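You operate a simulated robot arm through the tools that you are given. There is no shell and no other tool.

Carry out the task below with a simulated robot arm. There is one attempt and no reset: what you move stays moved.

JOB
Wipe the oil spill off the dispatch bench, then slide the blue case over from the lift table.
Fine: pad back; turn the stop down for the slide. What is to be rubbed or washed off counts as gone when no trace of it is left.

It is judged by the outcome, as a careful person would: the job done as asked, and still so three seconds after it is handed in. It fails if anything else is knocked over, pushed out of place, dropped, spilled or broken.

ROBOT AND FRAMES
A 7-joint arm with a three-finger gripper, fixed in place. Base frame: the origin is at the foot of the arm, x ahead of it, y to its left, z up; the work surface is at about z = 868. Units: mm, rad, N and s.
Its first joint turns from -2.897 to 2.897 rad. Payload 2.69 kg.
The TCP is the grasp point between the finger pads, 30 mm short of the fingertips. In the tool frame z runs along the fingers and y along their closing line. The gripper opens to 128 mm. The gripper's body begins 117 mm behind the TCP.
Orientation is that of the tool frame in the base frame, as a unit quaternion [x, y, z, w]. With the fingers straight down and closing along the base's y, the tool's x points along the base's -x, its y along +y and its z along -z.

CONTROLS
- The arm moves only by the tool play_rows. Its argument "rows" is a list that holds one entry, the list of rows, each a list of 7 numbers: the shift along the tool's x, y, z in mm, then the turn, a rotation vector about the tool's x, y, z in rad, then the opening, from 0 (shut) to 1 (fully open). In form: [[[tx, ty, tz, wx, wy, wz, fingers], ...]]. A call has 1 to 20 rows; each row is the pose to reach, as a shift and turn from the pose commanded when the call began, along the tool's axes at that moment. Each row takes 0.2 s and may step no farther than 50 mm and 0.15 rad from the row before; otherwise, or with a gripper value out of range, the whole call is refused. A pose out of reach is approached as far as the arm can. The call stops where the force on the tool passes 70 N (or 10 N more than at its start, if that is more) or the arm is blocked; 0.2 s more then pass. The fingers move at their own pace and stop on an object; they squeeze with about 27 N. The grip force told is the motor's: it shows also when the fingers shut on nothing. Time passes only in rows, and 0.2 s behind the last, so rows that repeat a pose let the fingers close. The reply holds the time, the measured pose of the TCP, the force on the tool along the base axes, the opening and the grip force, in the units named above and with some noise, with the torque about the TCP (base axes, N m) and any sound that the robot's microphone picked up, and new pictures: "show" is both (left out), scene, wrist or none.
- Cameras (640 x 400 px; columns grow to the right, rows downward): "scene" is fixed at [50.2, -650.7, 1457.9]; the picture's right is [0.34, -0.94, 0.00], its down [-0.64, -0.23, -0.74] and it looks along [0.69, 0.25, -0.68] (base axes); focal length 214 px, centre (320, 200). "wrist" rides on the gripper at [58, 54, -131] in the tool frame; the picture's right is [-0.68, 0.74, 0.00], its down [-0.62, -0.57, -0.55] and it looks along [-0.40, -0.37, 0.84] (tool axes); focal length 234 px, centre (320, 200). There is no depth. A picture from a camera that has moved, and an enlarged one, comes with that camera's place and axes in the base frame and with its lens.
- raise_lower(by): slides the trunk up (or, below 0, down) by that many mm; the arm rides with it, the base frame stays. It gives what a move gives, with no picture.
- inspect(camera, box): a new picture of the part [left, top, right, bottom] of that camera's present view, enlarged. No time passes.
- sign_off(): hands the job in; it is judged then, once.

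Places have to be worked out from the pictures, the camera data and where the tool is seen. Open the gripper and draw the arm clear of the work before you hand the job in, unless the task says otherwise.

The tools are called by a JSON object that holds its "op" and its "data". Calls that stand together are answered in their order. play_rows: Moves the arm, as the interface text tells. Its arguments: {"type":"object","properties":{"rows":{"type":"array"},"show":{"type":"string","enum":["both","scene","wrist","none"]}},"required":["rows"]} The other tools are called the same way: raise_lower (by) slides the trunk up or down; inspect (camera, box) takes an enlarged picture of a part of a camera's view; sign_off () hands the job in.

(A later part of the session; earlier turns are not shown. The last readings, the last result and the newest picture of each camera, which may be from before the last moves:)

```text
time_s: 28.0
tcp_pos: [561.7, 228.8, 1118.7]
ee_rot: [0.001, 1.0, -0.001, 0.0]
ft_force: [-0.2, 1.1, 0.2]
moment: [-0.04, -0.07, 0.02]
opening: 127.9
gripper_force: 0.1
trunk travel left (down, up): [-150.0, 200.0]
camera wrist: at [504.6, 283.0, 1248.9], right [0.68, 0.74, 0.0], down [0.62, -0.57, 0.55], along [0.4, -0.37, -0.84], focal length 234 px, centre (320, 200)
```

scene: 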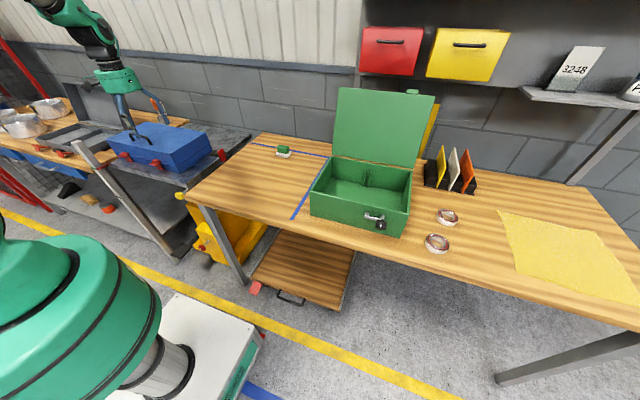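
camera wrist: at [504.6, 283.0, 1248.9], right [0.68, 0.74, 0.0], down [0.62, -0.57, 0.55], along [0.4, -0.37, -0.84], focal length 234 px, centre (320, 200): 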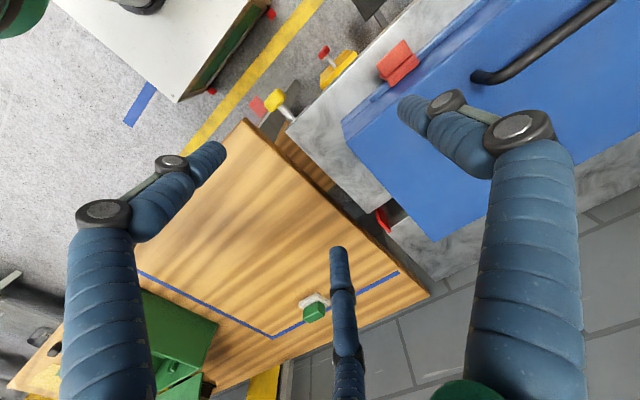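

The spill area is clean from here too. I zoom in on the knob, the stop and another yellow item seen near the lift table's front edge.

{"op": "inspect", "data": {"camera": "wrist", "box": [230, 30, 390, 130]}}

{"op": "inspect", "data": {"camera": "wrist", "box": [300, 150, 460, 250]}}

{"op": "inspect", "data": {"camera": "wrist", "box": [150, 130, 350, 290]}}

{"op": "inspect", "data": {"camera": "scene", "box": [150, 150, 290, 260]}}

```text
4.00 times, centred on (310, 80) of wrist
camera zoom: at [504.6, 283.0, 1248.9], right [0.68, 0.74, 0.0], down [0.62, -0.57, 0.55], along [0.4, -0.37, -0.84], focal length 937 px, centre (360, 680)
```

zoom: 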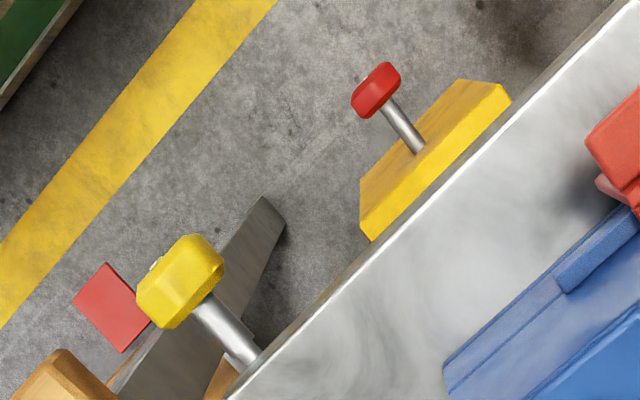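

```text
4.00 times, centred on (380, 200) of wrist
camera zoom: at [504.6, 283.0, 1248.9], right [0.68, 0.74, 0.0], down [0.62, -0.57, 0.55], along [0.4, -0.37, -0.84], focal length 937 px, centre (80, 200)
```

zoom: 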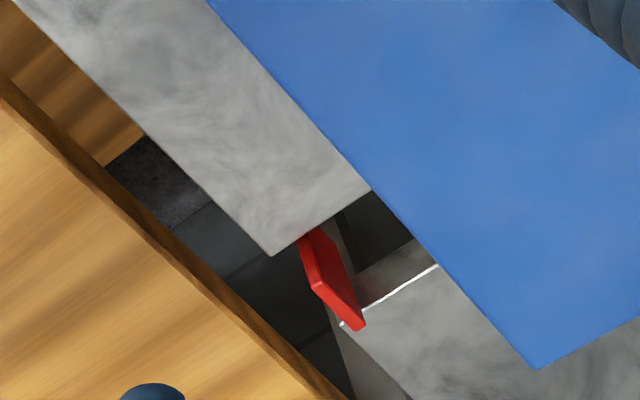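

```text
2.50 times, centred on (250, 210) of wrist
camera zoom: at [504.6, 283.0, 1248.9], right [0.68, 0.74, 0.0], down [0.62, -0.57, 0.55], along [0.4, -0.37, -0.84], focal length 585 px, centre (495, 175)
```

zoom: 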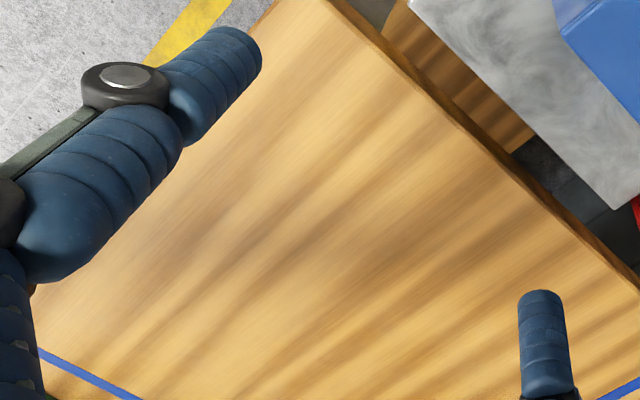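

```text
3.64 times, centred on (220, 205) of scene
camera zoom: at [50.2, -650.7, 1457.9], right [0.34, -0.94, 0.0], down [-0.64, -0.23, -0.74], along [0.69, 0.25, -0.68], focal length 780 px, centre (684, 182)
```

zoom: 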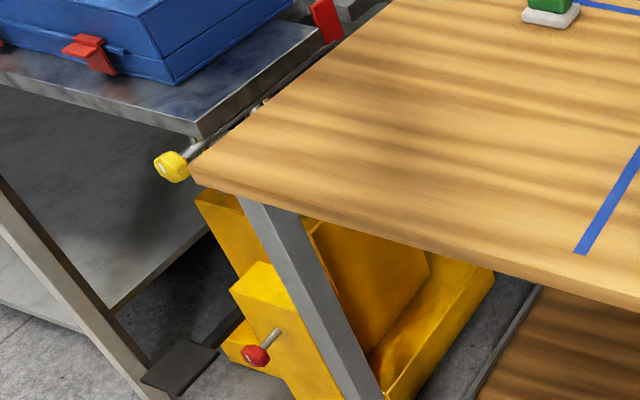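

Everything seems level within my error, but my picture-based heights are a bit biased. I'll touch the lift table and the bench lightly with closed fingertips to measure both heights, lift table first at (575,195).

{"op": "play_rows", "data": {"rows": [[[-15, -34, 20, 0, 0, 0, 0], [-15, -34, 65, 0, 0, 0, 0], [-15, -34, 110, 0, 0, 0, 0], [-15, -34, 155, 0, 0, 0, 0], [-15, -34, 195, 0, 0, 0, 0], [-15, -34, 208, 0, 0, 0, 0], [-15, -34, 211, 0, 0, 0, 0], [-15, -34, 213, 0, 0, 0, 0]]], "show": "both"}}

```text
time_s: 29.8
tcp_pos: [577.9, 195.3, 904.8]
ee_rot: [-0.001, 1.0, 0.0, 0.0]
ft_force: [-0.2, -0.9, 0.7]
moment: [-0.04, 0.01, 0.02]
opening: 2.0
gripper_force: 27.6
trunk travel left (down, up): [-150.0, 200.0]
camera wrist: at [520.8, 250.1, 1035.4], right [0.68, 0.74, 0.0], down [0.62, -0.57, 0.55], along [0.4, -0.37, -0.84], focal length 234 px, centre (320, 200)
```

scene: 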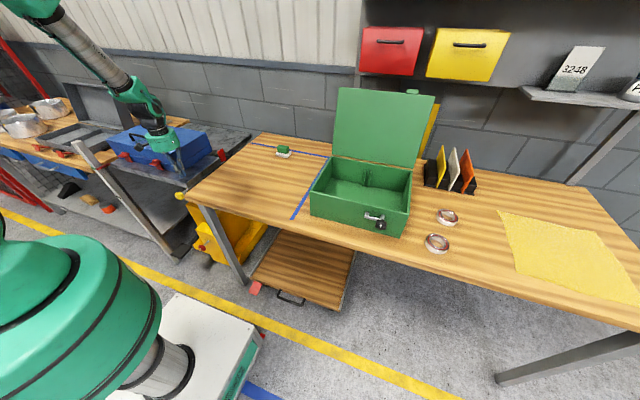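
wrist: 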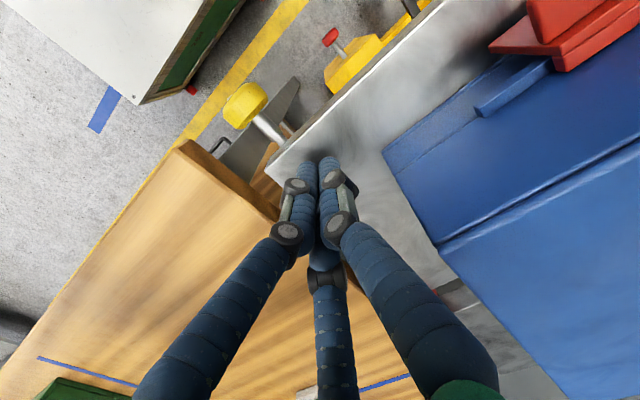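

Not touching yet (tips at about z=875). I go on slowly down.

{"op": "play_rows", "data": {"rows": [[[0, 0, 1.5, 0, 0, 0, 0], [0, 0, 3, 0, 0, 0, 0], [0, 0, 4.5, 0, 0, 0, 0], [0, 0, 6, 0, 0, 0, 0]]], "show": "none"}}

```text
time_s: 30.8
tcp_pos: [576.5, 197.7, 900.3]
ee_rot: [0.0, 1.0, 0.0, 0.0]
ft_force: [-0.4, 0.6, -0.7]
moment: [0.03, 0.01, 0.02]
opening: 2.4
gripper_force: 27.0
trunk travel left (down, up): [-150.0, 200.0]
```

{"op": "play_rows", "data": {"rows": [[[0, 0, 1.5, 0, 0, 0, 0], [0, 0, 3, 0, 0, 0, 0], [0, 0, 4, 0, 0, 0, 0]]], "show": "none"}}

```text
time_s: 31.6
tcp_pos: [577.1, 196.5, 896.1]
ee_rot: [0.0, 1.0, 0.0, -0.001]
ft_force: [-0.6, -0.9, 0.3]
moment: [0.02, -0.01, -0.01]
opening: 2.3
gripper_force: 26.9
trunk travel left (down, up): [-150.0, 200.0]
```

Still nothing at tip height ≈866; I continue in small steps while watching the force.

{"op": "play_rows", "data": {"rows": [[[0, 0, 1.5, 0, 0, 0, 0], [0, 0, 3, 0, 0, 0, 0], [0, 0, 4, 0, 0, 0, 0]]], "show": "none"}}

{"op": "inspect", "data": {"camera": "wrist", "box": [240, 110, 400, 210]}}

{"op": "inspect", "data": {"camera": "scene", "box": [140, 130, 240, 210]}}

```text
time_s: 32.4
tcp_pos: [577.3, 195.6, 893.9]
ee_rot: [0.0, 1.0, 0.0, 0.001]
ft_force: [-7.1, -6.6, 27.6]
moment: [-0.26, 0.29, -0.01]
opening: 5.8
gripper_force: 31.4
trunk travel left (down, up): [-150.0, 200.0]
```

```text
4.00 times, centred on (320, 160) of wrist
camera zoom: at [519.9, 250.3, 1025.1], right [0.68, 0.74, 0.0], down [0.61, -0.57, 0.55], along [0.41, -0.37, -0.84], focal length 937 px, centre (320, 360)
```

zoom: 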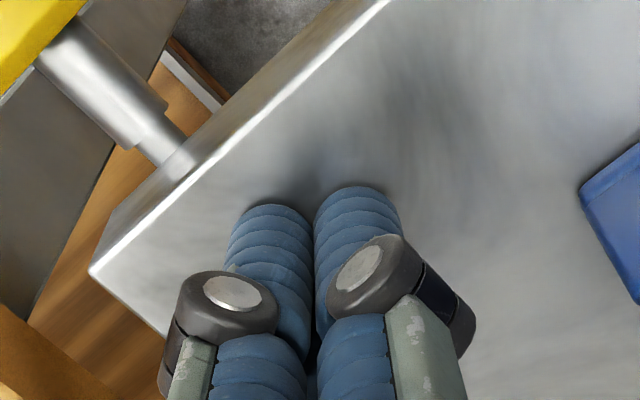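

```text
5.00 times, centred on (190, 170) of scene
camera zoom: at [50.2, -650.7, 1457.9], right [0.34, -0.94, 0.0], down [-0.64, -0.23, -0.74], along [0.69, 0.25, -0.68], focal length 1072 px, centre (970, 350)
```

zoom: 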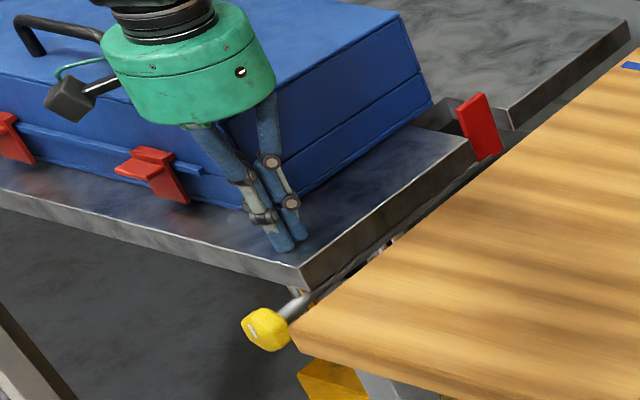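

The lift table's top is at about z≈865. Now the same touch on the bench near (550,60).

{"op": "play_rows", "data": {"rows": [[[0, 0, -25, 0, 0, 0, 0], [8, -40, -25, 0, 0, 0, 0], [16, -85, -25, 0, 0, 0, 0], [25, -130, -25, 0, 0, 0, 0], [25, -135, -12, 0, 0, 0, 0], [25, -135, -7, 0, 0, 0, 0], [25, -135, -5, 0, 0, 0, 0]]], "show": "none"}}

```text
time_s: 34.0
tcp_pos: [554.2, 61.3, 899.0]
ee_rot: [0.0, 1.0, 0.0, 0.001]
ft_force: [-0.2, 0.2, 0.4]
moment: [0.01, 0.01, -0.01]
opening: 2.3
gripper_force: 31.6
trunk travel left (down, up): [-150.0, 200.0]
```

{"op": "play_rows", "data": {"rows": [[[0, 0, 1.5, 0, 0, 0, 0], [0, 0, 3, 0, 0, 0, 0]]], "show": "none"}}

```text
time_s: 34.6
tcp_pos: [553.1, 61.4, 895.5]
ee_rot: [0.0, 1.0, 0.0, -0.001]
ft_force: [1.3, 0.0, -0.1]
moment: [0.0, 0.01, 0.01]
opening: 1.8
gripper_force: 31.8
trunk travel left (down, up): [-150.0, 200.0]
```

Not touching at 895.5 yet; a further small descent.

{"op": "play_rows", "data": {"rows": [[[0, 0, 1, 0, 0, 0, 0], [0, 0, 2, 0, 0, 0, 0]]], "show": "none"}}

```text
time_s: 35.2
tcp_pos: [552.5, 61.1, 894.1]
ee_rot: [0.0, 1.0, 0.0, 0.0]
ft_force: [0.1, -0.2, 0.4]
moment: [-0.01, 0.01, 0.01]
opening: 2.0
gripper_force: 31.1
trunk travel left (down, up): [-150.0, 200.0]
```

{"op": "play_rows", "data": {"rows": [[[0, 0, 1, 0, 0, 0, 0], [0, 0, 2, 0, 0, 0, 0]]], "show": "both"}}

{"op": "inspect", "data": {"camera": "scene", "box": [150, 150, 250, 230]}}

```text
time_s: 35.8
tcp_pos: [551.9, 61.1, 891.6]
ee_rot: [0.0, 1.0, 0.0, 0.001]
ft_force: [-0.1, -0.2, 0.6]
moment: [-0.01, -0.06, 0.01]
opening: 1.8
gripper_force: 31.3
trunk travel left (down, up): [-150.0, 200.0]
camera wrist: at [495.5, 115.8, 1021.4], right [0.68, 0.74, 0.0], down [0.62, -0.57, 0.55], along [0.4, -0.37, -0.84], focal length 234 px, centre (320, 200)
```

scene: 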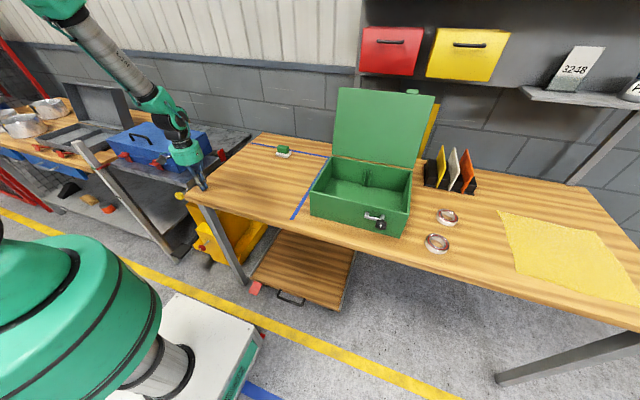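
wrist: 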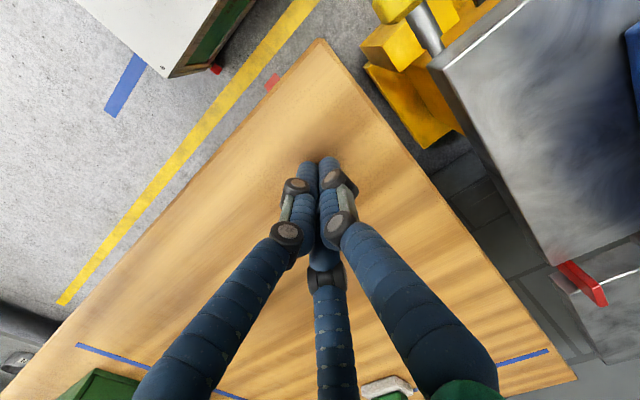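

```text
5.00 times, centred on (200, 190) of scene
camera zoom: at [50.2, -650.7, 1457.9], right [0.34, -0.94, 0.0], down [-0.64, -0.23, -0.74], along [0.69, 0.25, -0.68], focal length 1072 px, centre (920, 250)
```

zoom: 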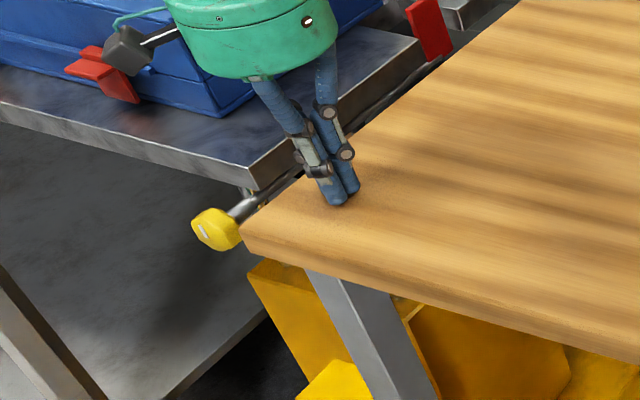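

The bench is lower than the lift table by at least 3 mm. I continue the touch-down.

{"op": "play_rows", "data": {"rows": [[[0, 0, 1, 0, 0, 0, 0], [0, 0, 2, 0, 0, 0, 0]]], "show": "none"}}

{"op": "play_rows", "data": {"rows": [[[0, 0, 1, 0, 0, 0, 0], [0, 0, 2, 0, 0, 0, 0]]], "show": "none"}}

```text
time_s: 36.4
tcp_pos: [552.7, 63.1, 889.0]
ee_rot: [-0.001, 1.0, 0.0, 0.0]
ft_force: [0.2, 0.6, 0.4]
moment: [0.01, -0.01, 0.01]
opening: 2.0
gripper_force: 31.4
trunk travel left (down, up): [-150.0, 200.0]
```

```text
time_s: 37.0
tcp_pos: [551.9, 61.1, 886.4]
ee_rot: [0.0, 1.0, 0.0, 0.0]
ft_force: [0.4, -0.2, -0.2]
moment: [0.04, -0.01, -0.04]
opening: 2.2
gripper_force: 31.8
trunk travel left (down, up): [-150.0, 200.0]
```

{"op": "play_rows", "data": {"rows": [[[0, 0, 1, 0, 0, 0, 0], [0, 0, 2, 0, 0, 0, 0]]], "show": "none"}}

{"op": "play_rows", "data": {"rows": [[[0, 0, 1, 0, 0, 0, 0], [0, 0, 2, 0, 0, 0, 0]]], "show": "none"}}

```text
time_s: 37.6
tcp_pos: [552.6, 61.4, 886.0]
ee_rot: [0.0, 1.0, 0.0, 0.002]
ft_force: [-6.6, 2.7, 29.2]
moment: [0.03, 0.41, 0.02]
opening: 1.9
gripper_force: 31.3
trunk travel left (down, up): [-150.0, 200.0]
```

```text
time_s: 38.2
tcp_pos: [552.0, 62.1, 886.2]
ee_rot: [0.001, 1.0, 0.0, 0.003]
ft_force: [-14.3, 11.4, 67.2]
moment: [0.29, 0.68, -0.05]
opening: 2.0
gripper_force: 31.2
trunk travel left (down, up): [-150.0, 200.0]
```

Contact puts the bench at about z≈856 and the lift table at ≈864, so the case slides down an 8 mm step, no catching. Now the stop: its shaft runs along x, with the yellow knob at about (508,175,828). I rise, back off and turn the tool to point forward for gripping the knob.

{"op": "play_rows", "data": {"rows": [[[0, 0, -45, 0, 0, 0, 0], [20, 20, -85, 0, 0, 0, 0.3], [50, 45, -105, 0, 0, 0, 0.5], [75, 80, -105, 0, 0, 0, 0.5], [102, 118, -105, 0, 0, 0, 0.5], [102, 118, -105, 0, 0, 0, 0.5]]], "show": "none"}}

{"op": "play_rows", "data": {"rows": [[[0, 0, 0, -0.0806, -0.0806, 0.0806, 0.5], [0, 0, 0, -0.1612, -0.1612, 0.1612, 0.5], [0, 0, 0, -0.2418, -0.2418, 0.2418, 0.5], [0, 0, 0, -0.3224, -0.3224, 0.3224, 0.5], [0, 0, 0, -0.403, -0.403, 0.403, 0.5], [0, 0, 0, -0.4836, -0.4836, 0.4836, 0.5], [0, 0, 0, -0.5642, -0.5642, 0.5642, 0.5], [0, 0, 0, -0.6448, -0.6448, 0.6448, 0.5], [0, 0, 0, -0.6448, -0.6448, 0.6448, 0.5]]], "show": "both"}}

```text
time_s: 39.6
tcp_pos: [452.7, 178.9, 987.0]
ee_rot: [-0.001, 1.0, 0.001, 0.001]
ft_force: [-1.3, 0.7, 0.4]
moment: [-0.05, -0.08, 0.03]
opening: 63.9
gripper_force: 0.1
trunk travel left (down, up): [-150.0, 200.0]
```

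```text
time_s: 41.6
tcp_pos: [434.1, 174.9, 994.9]
ee_rot: [0.299, 0.856, 0.3, 0.296]
ft_force: [3.9, 2.3, 7.3]
moment: [-0.32, 0.73, 0.04]
opening: 64.1
gripper_force: 0.0
out of reach, approached as far as the arm can: row 8, 9
trunk travel left (down, up): [-150.0, 200.0]
camera wrist: at [325.1, 206.0, 1096.9], right [0.68, 0.0, 0.73], down [-0.17, -0.97, 0.16], along [0.71, -0.23, -0.66], focal length 234 px, centre (320, 200)
```

scene: 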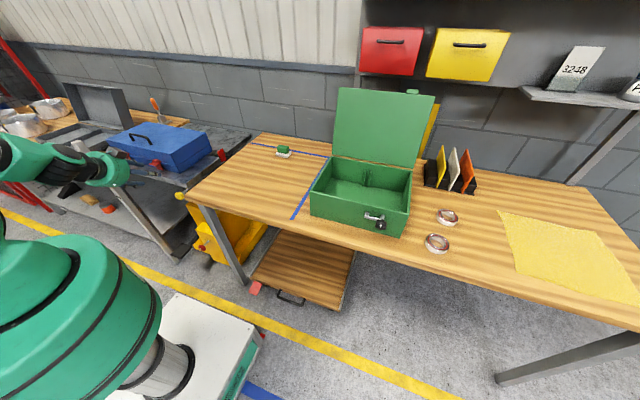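
wrist: 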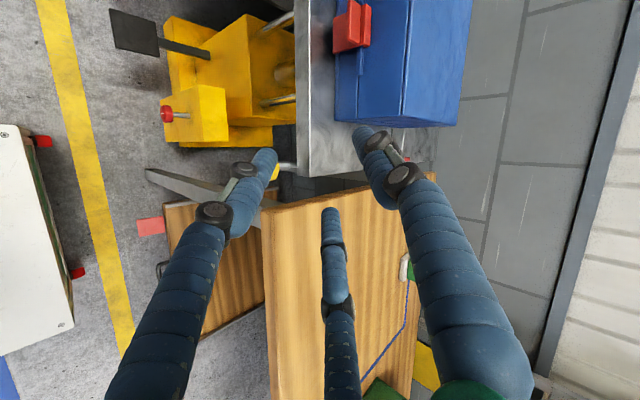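

The arm runs out of reach at about 64° of turn with the trunk at this height. I go up 90 mm and then lower the trunk, which should let the wrist come level.

{"op": "play_rows", "data": {"rows": [[[-14.7, 31, -29, 0, 0, 0, 0.5], [-29.4, 62, -58, 0, 0, 0, 0.5], [-29.4, 62, -58, 0, 0, 0, 0.5]]], "show": "none"}}

```text
time_s: 42.4
tcp_pos: [431.8, 176.4, 1092.0]
ee_rot: [0.307, 0.848, 0.305, 0.306]
ft_force: [0.1, 1.0, 0.6]
moment: [0.02, 0.0, -0.01]
opening: 64.2
gripper_force: 0.1
trunk travel left (down, up): [-150.0, 200.0]
```

{"op": "raise_lower", "data": {"by": -150}}

```text
time_s: 44.1
tcp_pos: [430.4, 177.1, 942.7]
ee_rot: [0.305, 0.848, 0.307, 0.307]
ft_force: [-1.0, 0.5, 0.2]
moment: [-0.02, 0.0, 0.03]
opening: 64.2
gripper_force: 0.1
trunk travel left (down, up): [0.0, 350.0]
```

Continue the turn about the same axis.

{"op": "play_rows", "data": {"rows": [[[0, 0, 0, -0.0806, -0.0806, 0.0806, 0.5], [0, 0, 0, -0.1612, -0.1612, 0.1612, 0.5], [0, 0, 0, -0.2418, -0.2418, 0.2418, 0.5], [0, 0, 0, -0.3224, -0.3224, 0.3224, 0.5], [0, 0, 0, -0.403, -0.403, 0.403, 0.5], [0, 0, 0, -0.4836, -0.4836, 0.4836, 0.5], [0, 0, 0, -0.5642, -0.5642, 0.5642, 0.5], [0, 0, 0, -0.5642, -0.5642, 0.5642, 0.5]]], "show": "both"}}

```text
time_s: 45.7
tcp_pos: [489.4, -4.6, 1082.5]
ee_rot: [0.424, 0.491, 0.542, 0.534]
ft_force: [-0.5, 0.2, -0.3]
moment: [-0.01, 0.03, 0.0]
opening: 63.7
gripper_force: 0.1
out of reach, approached as far as the arm can: row 1, 2, 3, 4, 5, 6, 7
trunk travel left (down, up): [0.0, 350.0]
stopped in row 7: the arm was blocked; the commanded pose is now the measured one
camera wrist: at [348.4, 46.0, 1110.4], right [-0.07, -0.64, 0.77], down [-0.41, -0.69, -0.6], along [0.91, -0.35, -0.21], focal length 234 px, centre (320, 200)
```

scene: 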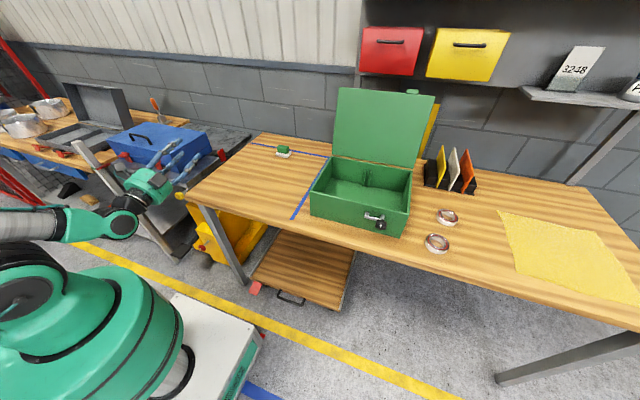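
wrist: 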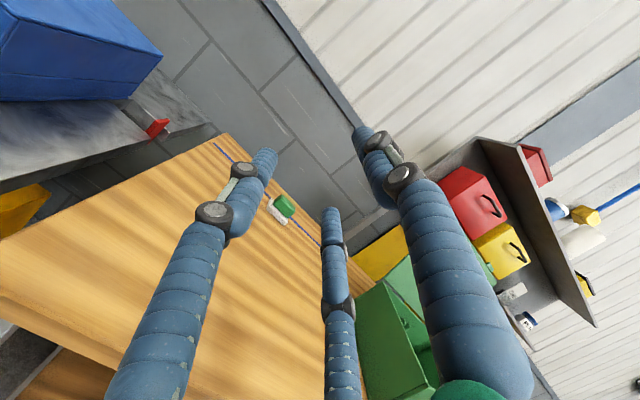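

Pointing level that low isn't reachable. The flap can instead be turned down by pressing on the flap itself from above, which the arm can do tool-down. I restore the trunk first, then turn the tool back down.

{"op": "raise_lower", "data": {"by": 150}}

{"op": "play_rows", "data": {"rows": [[[0, 0, 0, 0.0877, 0.0864, -0.0687, 0.5], [0, 0, 0, 0.1754, 0.1728, -0.1374, 0.5], [0, 0, 0, 0.2631, 0.2592, -0.2061, 0.5], [0, 0, 0, 0.3508, 0.3456, -0.2748, 0.5], [0, 0, 0, 0.4385, 0.432, -0.3435, 0.5], [0, 0, 0, 0.5262, 0.5184, -0.4122, 0.5], [0, 0, 0, 0.6139, 0.6048, -0.4809, 0.5], [0, 0, 0, 0.7016, 0.6912, -0.5496, 0.5]]], "show": "scene"}}

```text
time_s: 47.5
tcp_pos: [490.0, -4.4, 1231.3]
ee_rot: [0.426, 0.491, 0.542, 0.532]
ft_force: [-1.0, -0.2, -0.6]
moment: [0.06, -0.01, 0.04]
opening: 63.9
gripper_force: 0.0
trunk travel left (down, up): [-150.0, 200.0]
```

```text
time_s: 49.3
tcp_pos: [490.5, -4.4, 1231.0]
ee_rot: [0.23, 0.882, 0.295, 0.287]
ft_force: [-0.5, 0.5, 0.9]
moment: [0.01, -0.02, -0.03]
opening: 63.9
gripper_force: 0.0
trunk travel left (down, up): [-150.0, 200.0]
```

scene: 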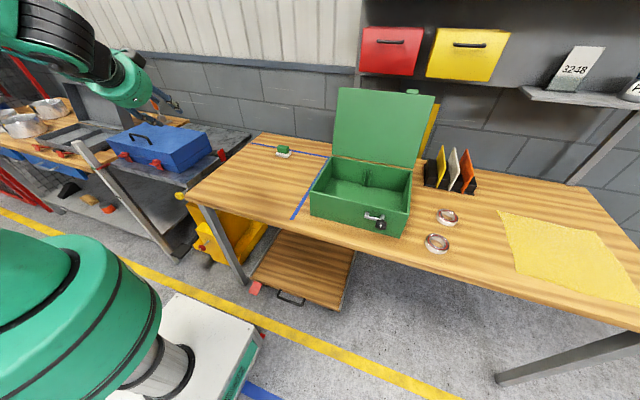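

{"op": "play_rows", "data": {"rows": [[[0, 0, 0, 0.0877, 0.0864, -0.0687, 0.5], [0, 0, 0, 0.1754, 0.1728, -0.1374, 0.5], [0, 0, 0, 0.2631, 0.2592, -0.2061, 0.5], [0, 0, 0, 0.3508, 0.3456, -0.2748, 0.5], [0, 0, 0, 0.4385, 0.432, -0.3435, 0.5], [0, 0, 0, 0.5262, 0.5184, -0.4122, 0.5], [0, 0, 0, 0.6139, 0.6048, -0.4809, 0.5], [0, 0, 0, 0.6139, 0.6048, -0.4809, 0.5]]], "show": "none"}}

```text
time_s: 51.1
tcp_pos: [489.5, -6.0, 1231.5]
ee_rot: [0.0, 1.0, 0.0, -0.003]
ft_force: [1.2, 0.5, -0.1]
moment: [-0.04, 0.03, 0.0]
opening: 64.0
gripper_force: 0.1
trunk travel left (down, up): [-150.0, 200.0]
```

Tool is straight down again. I move to above the stop flap for a close look.

{"op": "play_rows", "data": {"rows": [[[-30, 24.5, 20, 0, 0, 0, 1], [-60, 49, 40, 0, 0, 0, 1], [-90, 73.5, 60, 0, 0, 0, 1], [-120, 98, 80, 0, 0, 0, 1], [-150, 122.5, 100, 0, 0, 0, 1], [-180, 147, 120, 0, 0, 0, 1], [-210, 171.5, 140, 0, 0, 0, 1], [-240, 196, 160, 0, 0, 0, 1], [-270, 220, 180, 0, 0, 0, 1], [-270, 220, 180, 0, 0, 0, 1]]], "show": "both"}}

{"op": "inspect", "data": {"camera": "wrist", "box": [220, 100, 420, 260]}}

{"op": "inspect", "data": {"camera": "scene", "box": [190, 130, 250, 170]}}

```text
time_s: 53.3
tcp_pos: [758.1, 213.2, 1050.8]
ee_rot: [-0.001, 1.0, 0.002, -0.002]
ft_force: [0.3, 0.0, -0.5]
moment: [-0.02, 0.07, 0.03]
opening: 128.0
gripper_force: 0.0
trunk travel left (down, up): [-150.0, 200.0]
camera wrist: at [701.3, 266.4, 1181.6], right [0.68, 0.74, 0.0], down [0.62, -0.57, 0.55], along [0.4, -0.37, -0.84], focal length 234 px, centre (320, 200)
```

scene: 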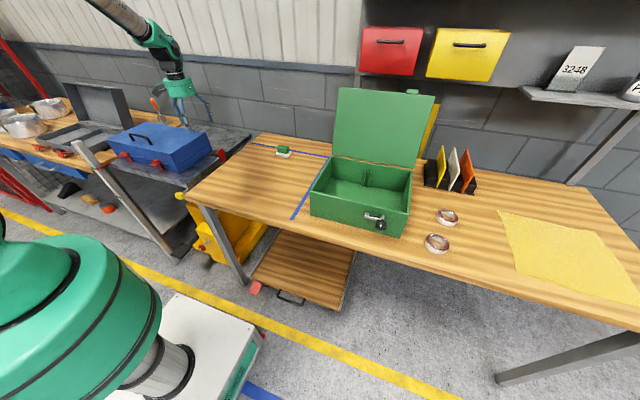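
wrist: 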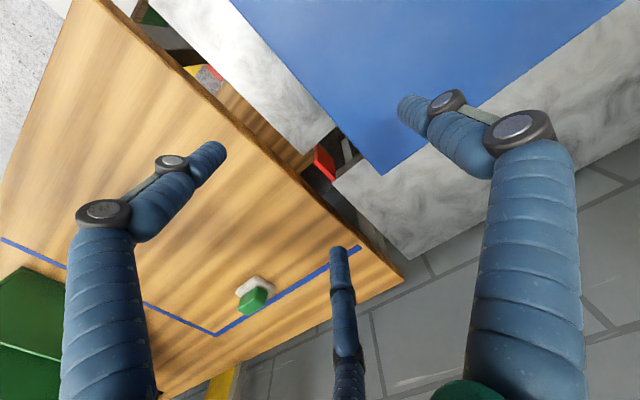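

```text
2.50 times, centred on (320, 180) of wrist
camera zoom: at [701.3, 266.4, 1181.6], right [0.68, 0.74, 0.0], down [0.62, -0.57, 0.55], along [0.4, -0.37, -0.84], focal length 585 px, centre (320, 250)
```

zoom: 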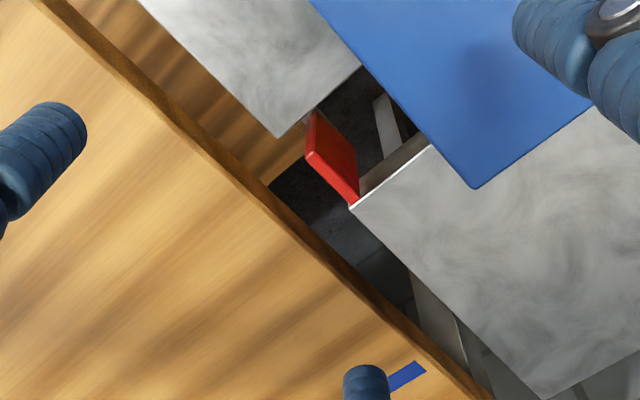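

```text
10.00 times, centred on (220, 150) of scene
camera zoom: at [50.2, -650.7, 1457.9], right [0.34, -0.94, 0.0], down [-0.64, -0.23, -0.74], along [0.69, 0.25, -0.68], focal length 2145 px, centre (1320, 700)
```

zoom: 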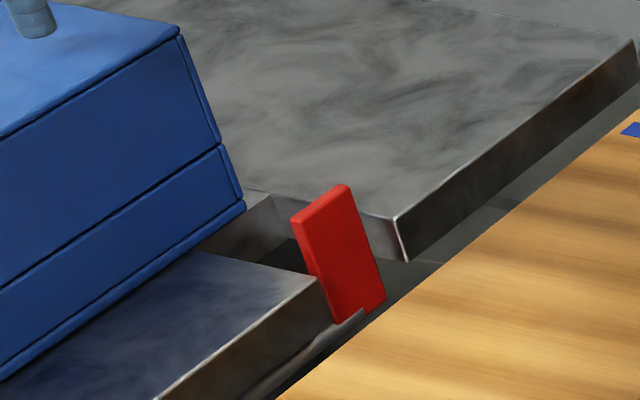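

The flap is now clear: about x 790–830, standing at y≈175 with its top at z≈895, hinged at the shaft (z≈828), and a slot in the table behind it (x 781–844) receives it when folded towards +y. I close the fingers, tilt the tool slightly so its body stays clear of the case, and come down on the bench side of the flap.

{"op": "play_rows", "data": {"rows": [[[-26, -40, 0, 0, 0, 0, 0], [-52, -78, 0, -0.1, 0, 0, 0], [-52, -78, 40, -0.22, 0, 0, 0], [-52, -78, 85, -0.35, 0, 0, 0], [-52, -78, 125, -0.35, 0, 0, 0], [-52, -78, 148, -0.35, 0, 0, 0], [-52, -78, 148, -0.35, 0, 0, 0]]], "show": "both"}}

{"op": "inspect", "data": {"camera": "scene", "box": [180, 120, 260, 175]}}

{"op": "inspect", "data": {"camera": "wrist", "box": [240, 100, 400, 220]}}

```text
time_s: 54.9
tcp_pos: [807.1, 138.9, 901.8]
ee_rot: [0.0, 0.984, 0.176, -0.002]
ft_force: [0.3, -0.3, 0.3]
moment: [-0.02, -0.02, 0.01]
opening: 2.2
gripper_force: 27.1
trunk travel left (down, up): [-150.0, 200.0]
camera wrist: at [751.2, 144.2, 1042.6], right [0.68, 0.69, 0.25], down [0.62, -0.72, 0.32], along [0.4, -0.06, -0.91], focal length 234 px, centre (320, 200)
```

scene: 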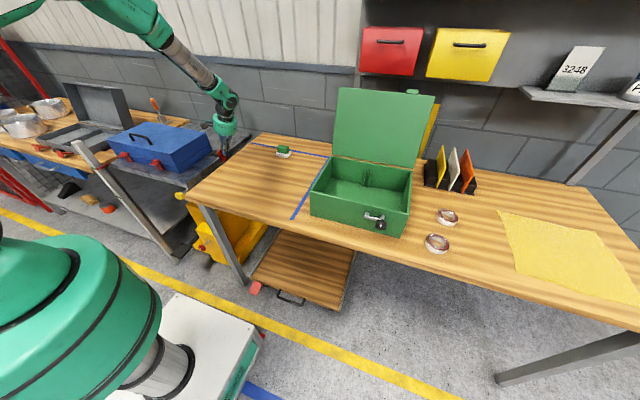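
wrist: 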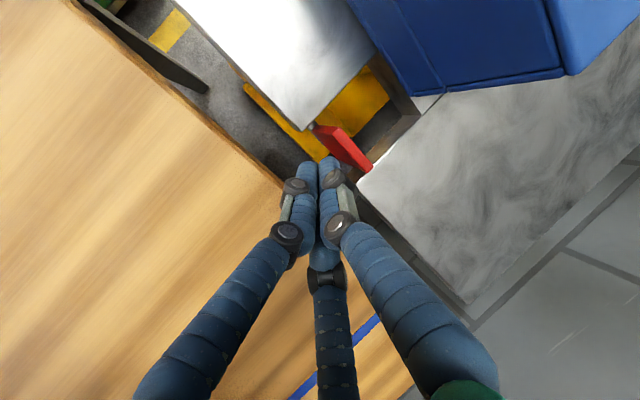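

```text
7.27 times, centred on (220, 148) of scene
camera zoom: at [50.2, -650.7, 1457.9], right [0.34, -0.94, 0.0], down [-0.64, -0.23, -0.74], along [0.69, 0.25, -0.68], focal length 1560 px, centre (1047, 582)
```

zoom: 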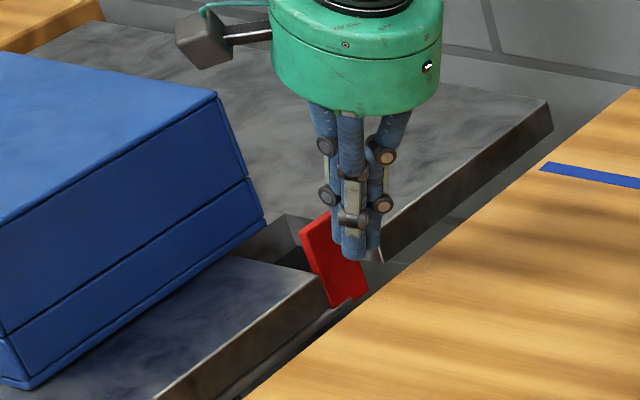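

```text
3.33 times, centred on (320, 160) of wrist
camera zoom: at [751.2, 144.2, 1042.6], right [0.68, 0.69, 0.25], down [0.62, -0.72, 0.32], along [0.4, -0.06, -0.91], focal length 781 px, centre (320, 333)
```

zoom: 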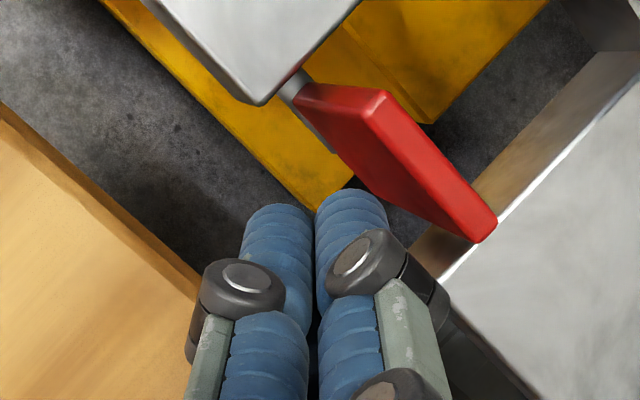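

The fingertips sit right beside the flap on the bench side. I push gently towards +y and watch the force.

{"op": "play_rows", "data": {"rows": [[[0, 4.7, 1.7, 0, 0, 0, 0], [0, 9.4, 3.4, 0, 0, 0, 0], [0, 14.1, 5.1, 0, 0, 0, 0], [0, 18.8, 6.9, 0, 0, 0, 0], [0, 23.5, 8.6, 0, 0, 0, 0], [0, 28.2, 10.3, 0, 0, 0, 0]]], "show": "wrist"}}

{"op": "inspect", "data": {"camera": "wrist", "box": [240, 100, 400, 220]}}

{"op": "inspect", "data": {"camera": "scene", "box": [180, 120, 260, 175]}}

```text
time_s: 56.3
tcp_pos: [810.5, 168.1, 902.6]
ee_rot: [0.0, 0.984, 0.176, -0.002]
ft_force: [0.0, 0.7, -0.1]
moment: [-0.04, 0.01, -0.01]
opening: 1.9
gripper_force: 26.9
trunk travel left (down, up): [-150.0, 200.0]
camera wrist: at [753.6, 173.0, 1042.6], right [0.68, 0.69, 0.25], down [0.62, -0.72, 0.32], along [0.4, -0.06, -0.91], focal length 234 px, centre (320, 200)
```

wrist: 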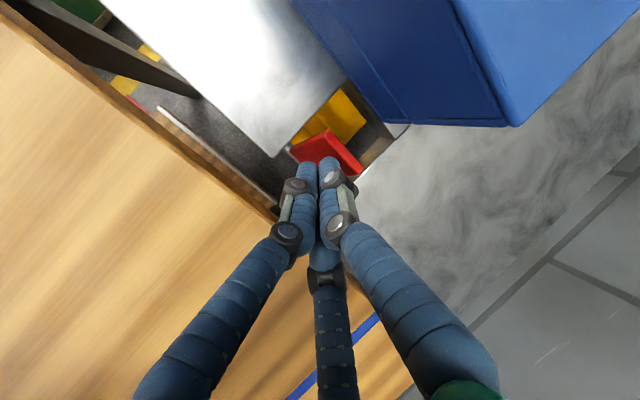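

```text
3.33 times, centred on (320, 160) of wrist
camera zoom: at [753.6, 173.0, 1042.6], right [0.68, 0.69, 0.25], down [0.62, -0.72, 0.32], along [0.4, -0.06, -0.91], focal length 781 px, centre (320, 333)
```

zoom: 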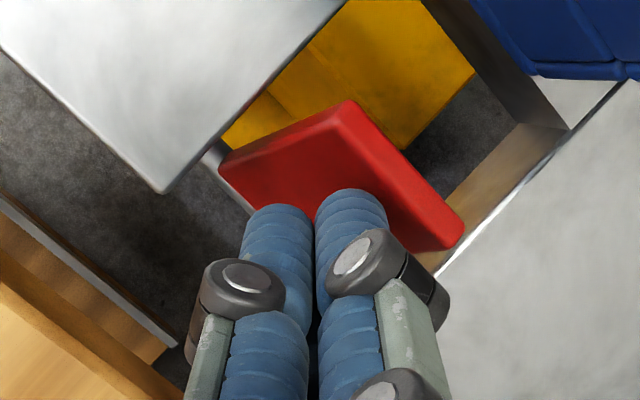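

```text
7.27 times, centred on (220, 148) of scene
camera zoom: at [50.2, -650.7, 1457.9], right [0.34, -0.94, 0.0], down [-0.64, -0.23, -0.74], along [0.69, 0.25, -0.68], focal length 1560 px, centre (1047, 582)
```

zoom: 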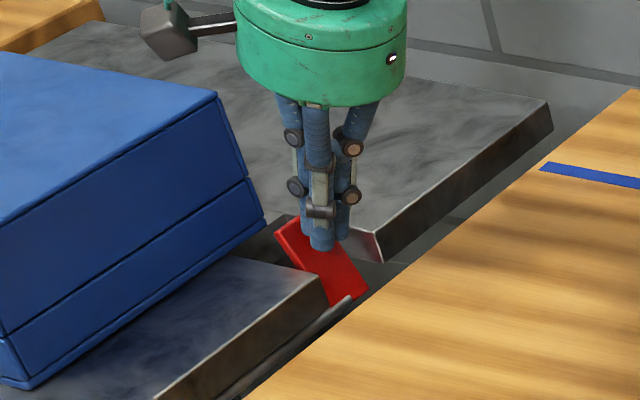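

The flap folds easily towards +y. I continue pushing over and then down into the slot.

{"op": "play_rows", "data": {"rows": [[[0, 4.6, 4.9, 0, 0, 0, 0], [0, 9.2, 9.8, 0, 0, 0, 0], [0, 13.5, 15.6, 0, 0, 0, 0], [0, 16.4, 25.2, 0, 0, 0, 0], [0, 15.5, 33.4, 0, 0, 0, 0], [0, 15.0, 40.6, 0, 0, 0, 0]]], "show": "wrist"}}

{"op": "inspect", "data": {"camera": "wrist", "box": [240, 100, 400, 220]}}

{"op": "inspect", "data": {"camera": "scene", "box": [180, 120, 260, 175]}}

```text
time_s: 57.7
tcp_pos: [809.6, 194.4, 869.4]
ee_rot: [-0.001, 0.985, 0.175, -0.002]
ft_force: [-0.2, 0.3, -0.6]
moment: [-0.01, -0.05, -0.02]
opening: 2.1
gripper_force: 26.9
trunk travel left (down, up): [-150.0, 200.0]
camera wrist: at [752.4, 200.2, 1009.9], right [0.68, 0.69, 0.25], down [0.62, -0.72, 0.32], along [0.4, -0.06, -0.91], focal length 234 px, centre (320, 200)
```

wrist: 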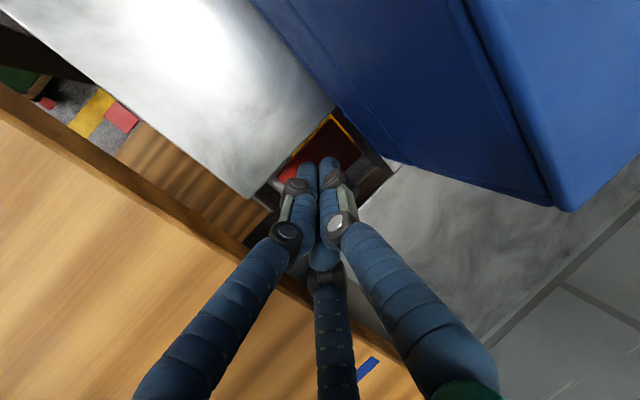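

```text
3.33 times, centred on (320, 160) of wrist
camera zoom: at [752.4, 200.2, 1009.9], right [0.68, 0.69, 0.25], down [0.62, -0.72, 0.32], along [0.4, -0.06, -0.91], focal length 781 px, centre (320, 333)
```

zoom: 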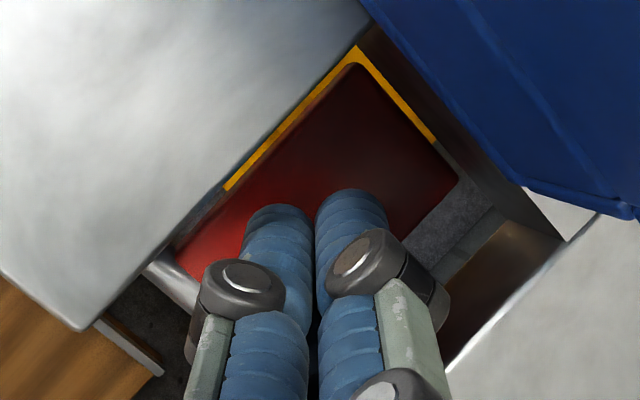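

```text
7.27 times, centred on (220, 148) of scene
camera zoom: at [50.2, -650.7, 1457.9], right [0.34, -0.94, 0.0], down [-0.64, -0.23, -0.74], along [0.69, 0.25, -0.68], focal length 1560 px, centre (1047, 582)
```

zoom: 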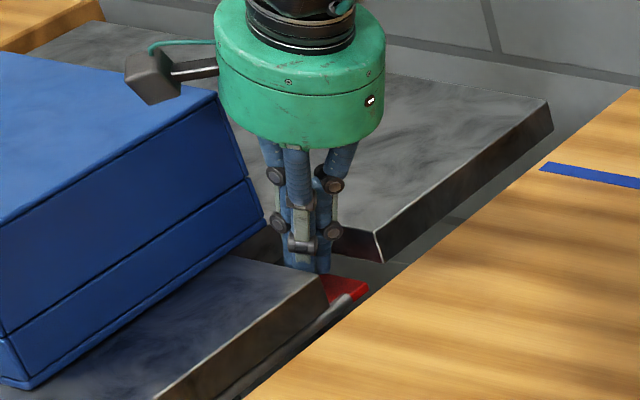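

The flap is now folded into the slot, nearly flat. I press a few millimetres further to seat it, then rise and check that it stays.

{"op": "play_rows", "data": {"rows": [[[0, -1, 2.8, 0, 0, 0, 0], [0, -2, 5.6, 0, 0, 0, 0], [0, -3, 8, 0, 0, 0, 0]]], "show": "none"}}

```text
time_s: 58.5
tcp_pos: [810.6, 194.6, 859.5]
ee_rot: [0.0, 0.985, 0.175, -0.002]
ft_force: [-0.2, -0.6, 0.2]
moment: [-0.03, -0.01, 0.0]
opening: 2.3
gripper_force: 26.9
trunk travel left (down, up): [-150.0, 200.0]
```

{"op": "play_rows", "data": {"rows": [[[0, 7, -19, 0, 0, 0, 0], [0, 15, -42, 0, 0, 0, 0], [0, 15, -90, 0, 0, 0, 0], [0, 5, -135, 0.1, 0, 0, 0], [0, -5, -180, 0.22, 0, 0, 0], [0, -15, -220, 0.35, 0, 0, 0.5], [0, -15, -220, 0.35, 0, 0, 1]]], "show": "both"}}

{"op": "inspect", "data": {"camera": "scene", "box": [180, 120, 260, 175]}}

{"op": "inspect", "data": {"camera": "wrist", "box": [200, 60, 420, 220]}}

```text
time_s: 60.1
tcp_pos: [810.0, 103.5, 1063.3]
ee_rot: [0.0, 1.0, 0.0, -0.002]
ft_force: [-0.7, 0.2, 0.6]
moment: [-0.02, -0.03, -0.03]
opening: 127.3
gripper_force: 0.2
trunk travel left (down, up): [-150.0, 200.0]
camera wrist: at [752.4, 158.1, 1194.5], right [0.68, 0.74, 0.0], down [0.62, -0.57, 0.55], along [0.4, -0.37, -0.84], focal length 234 px, centre (320, 200)
```

scene: 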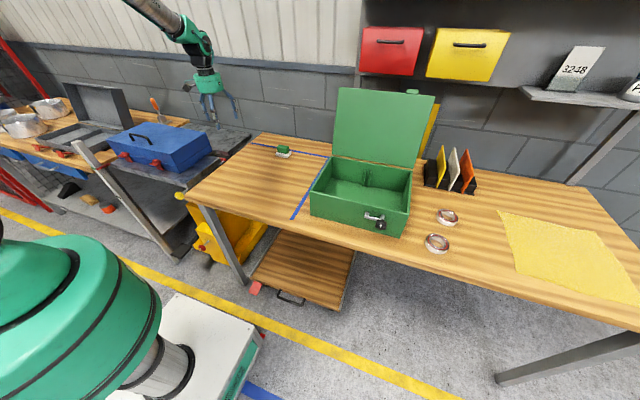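
wrist: 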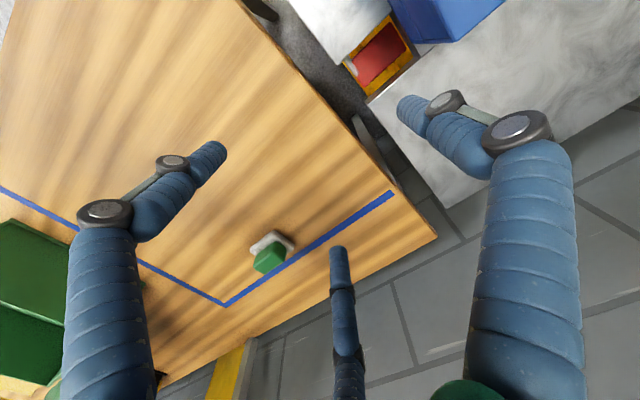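

```text
7.27 times, centred on (220, 148) of scene
camera zoom: at [50.2, -650.7, 1457.9], right [0.34, -0.94, 0.0], down [-0.64, -0.23, -0.74], along [0.69, 0.25, -0.68], focal length 1560 px, centre (1047, 582)
```

zoom: 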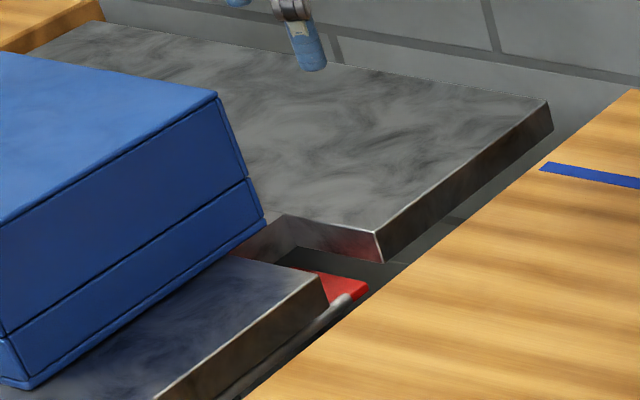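

```text
2.50 times, centred on (310, 140) of wrist
camera zoom: at [752.4, 158.1, 1194.5], right [0.68, 0.74, 0.0], down [0.62, -0.57, 0.55], along [0.4, -0.37, -0.84], focal length 585 px, centre (345, 350)
```

zoom: 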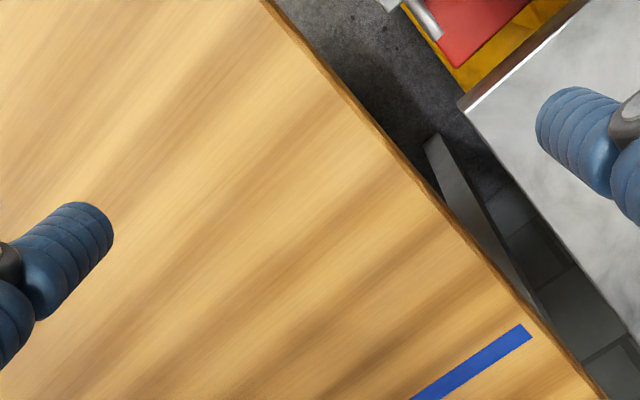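

The stop stays folded below the table top. Next I move over the case to locate its handle and ends.

{"op": "play_rows", "data": {"rows": [[[21, 37, -10, 0, 0, 0, 1], [42, 74, -20, 0, 0, 0, 1], [63, 111, -30, 0, 0, 0, 1], [84, 148, -40, 0, 0, 0, 1], [105, 185, -50, 0, 0, 0, 1], [126, 222, -60, 0, 0, 0, 1], [147, 259, -70, 0, 0, 0, 1], [168, 296, -80, 0, 0, 0, 1], [189, 333, -90, 0, 0, 0, 1], [210, 370, -90, 0, 0, 0, 1], [210, 370, -90, 0, 0, 0, 1]]], "show": "both"}}

{"op": "inspect", "data": {"camera": "wrist", "box": [200, 100, 440, 260]}}

```text
time_s: 62.5
tcp_pos: [599.0, 475.8, 1155.1]
ee_rot: [-0.001, 1.0, 0.001, -0.001]
ft_force: [0.2, 0.2, 0.2]
moment: [-0.08, -0.02, 0.02]
opening: 128.1
gripper_force: 0.2
trunk travel left (down, up): [-150.0, 200.0]
camera wrist: at [542.3, 528.4, 1285.2], right [0.68, 0.74, 0.0], down [0.62, -0.57, 0.55], along [0.4, -0.37, -0.84], focal length 234 px, centre (320, 200)
```

scene: 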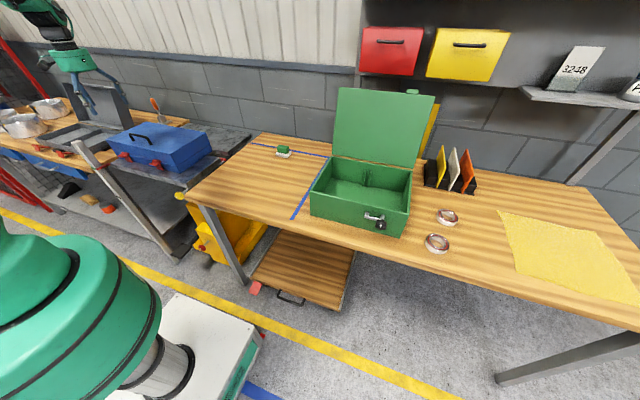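
wrist: 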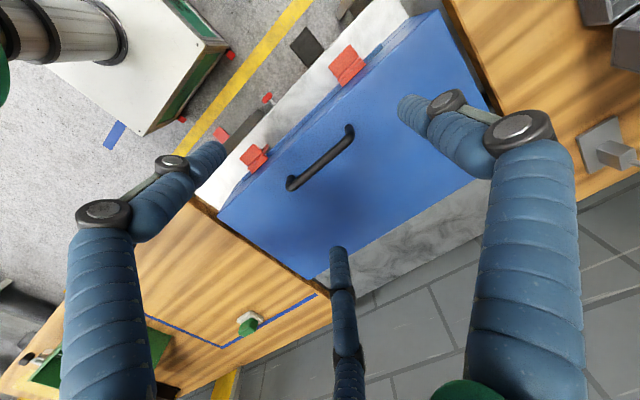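

```text
2.50 times, centred on (320, 180) of wrist
camera zoom: at [542.3, 528.4, 1285.2], right [0.68, 0.74, 0.0], down [0.62, -0.57, 0.55], along [0.4, -0.37, -0.84], focal length 585 px, centre (320, 250)
```

zoom: 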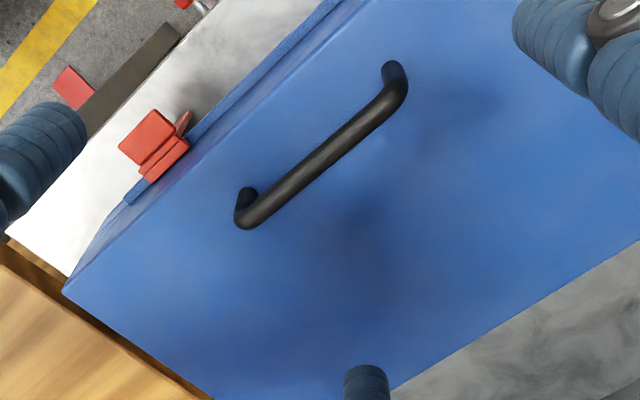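

The case spans about x 602–825, y 239–641, top at z≈968; its handle is off-centre (x≈635), so pulling there would twist it. Instead I'll push its left end with the two front prongs, so I move to just beyond that end, still high, for a look.

{"op": "play_rows", "data": {"rows": [[[-13, 42, 0, 0, 0, 0, 1], [-26, 84, 0, 0, 0, 0, 1], [-39, 126, 10, 0, 0, 0, 1], [-52, 165, 30, 0, 0, 0, 1], [-65, 200, 55, 0, 0, 0, 1], [-81, 214, 85, 0, 0, 0, 1], [-81, 214, 105, 0, 0, 0, 1], [-81, 214, 105, 0, 0, 0, 1]]], "show": "both"}}

{"op": "inspect", "data": {"camera": "scene", "box": [70, 70, 200, 165]}}

{"op": "inspect", "data": {"camera": "wrist", "box": [180, 60, 440, 260]}}

```text
time_s: 64.3
tcp_pos: [680.1, 691.2, 1048.4]
ee_rot: [0.0, 1.0, 0.001, -0.002]
ft_force: [-0.8, -0.3, 0.6]
moment: [0.0, 0.03, 0.01]
opening: 128.0
gripper_force: 0.1
trunk travel left (down, up): [-150.0, 200.0]
camera wrist: at [622.5, 743.6, 1178.8], right [0.68, 0.74, 0.0], down [0.62, -0.57, 0.55], along [0.4, -0.37, -0.84], focal length 234 px, centre (320, 200)
```

scene: 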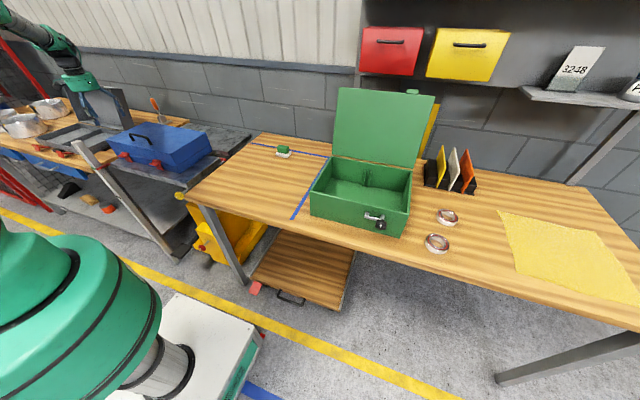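
wrist: 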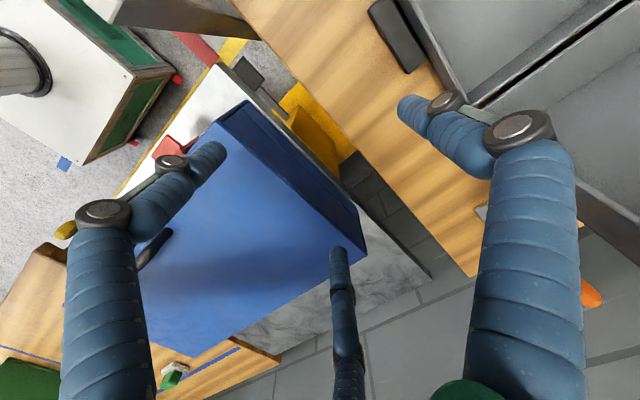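

```text
4.21 times, centred on (135, 118) of scene
camera zoom: at [50.2, -650.7, 1457.9], right [0.34, -0.94, 0.0], down [-0.64, -0.23, -0.74], along [0.69, 0.25, -0.68], focal length 903 px, centre (1099, 547)
```

zoom: 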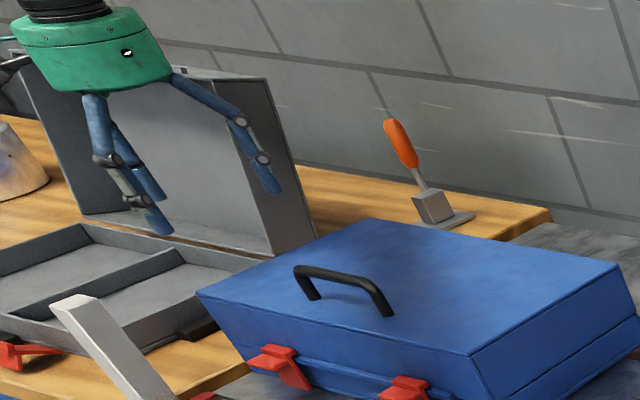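

```text
2.00 times, centred on (310, 160) of wrist
camera zoom: at [622.5, 743.6, 1178.8], right [0.68, 0.74, 0.0], down [0.62, -0.57, 0.55], along [0.4, -0.37, -0.84], focal length 468 px, centre (340, 280)
```

zoom: 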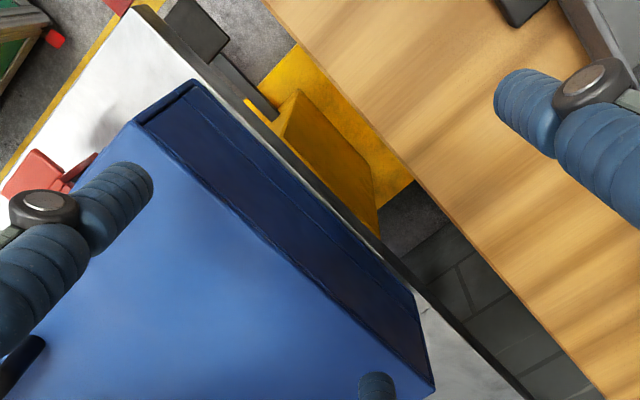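

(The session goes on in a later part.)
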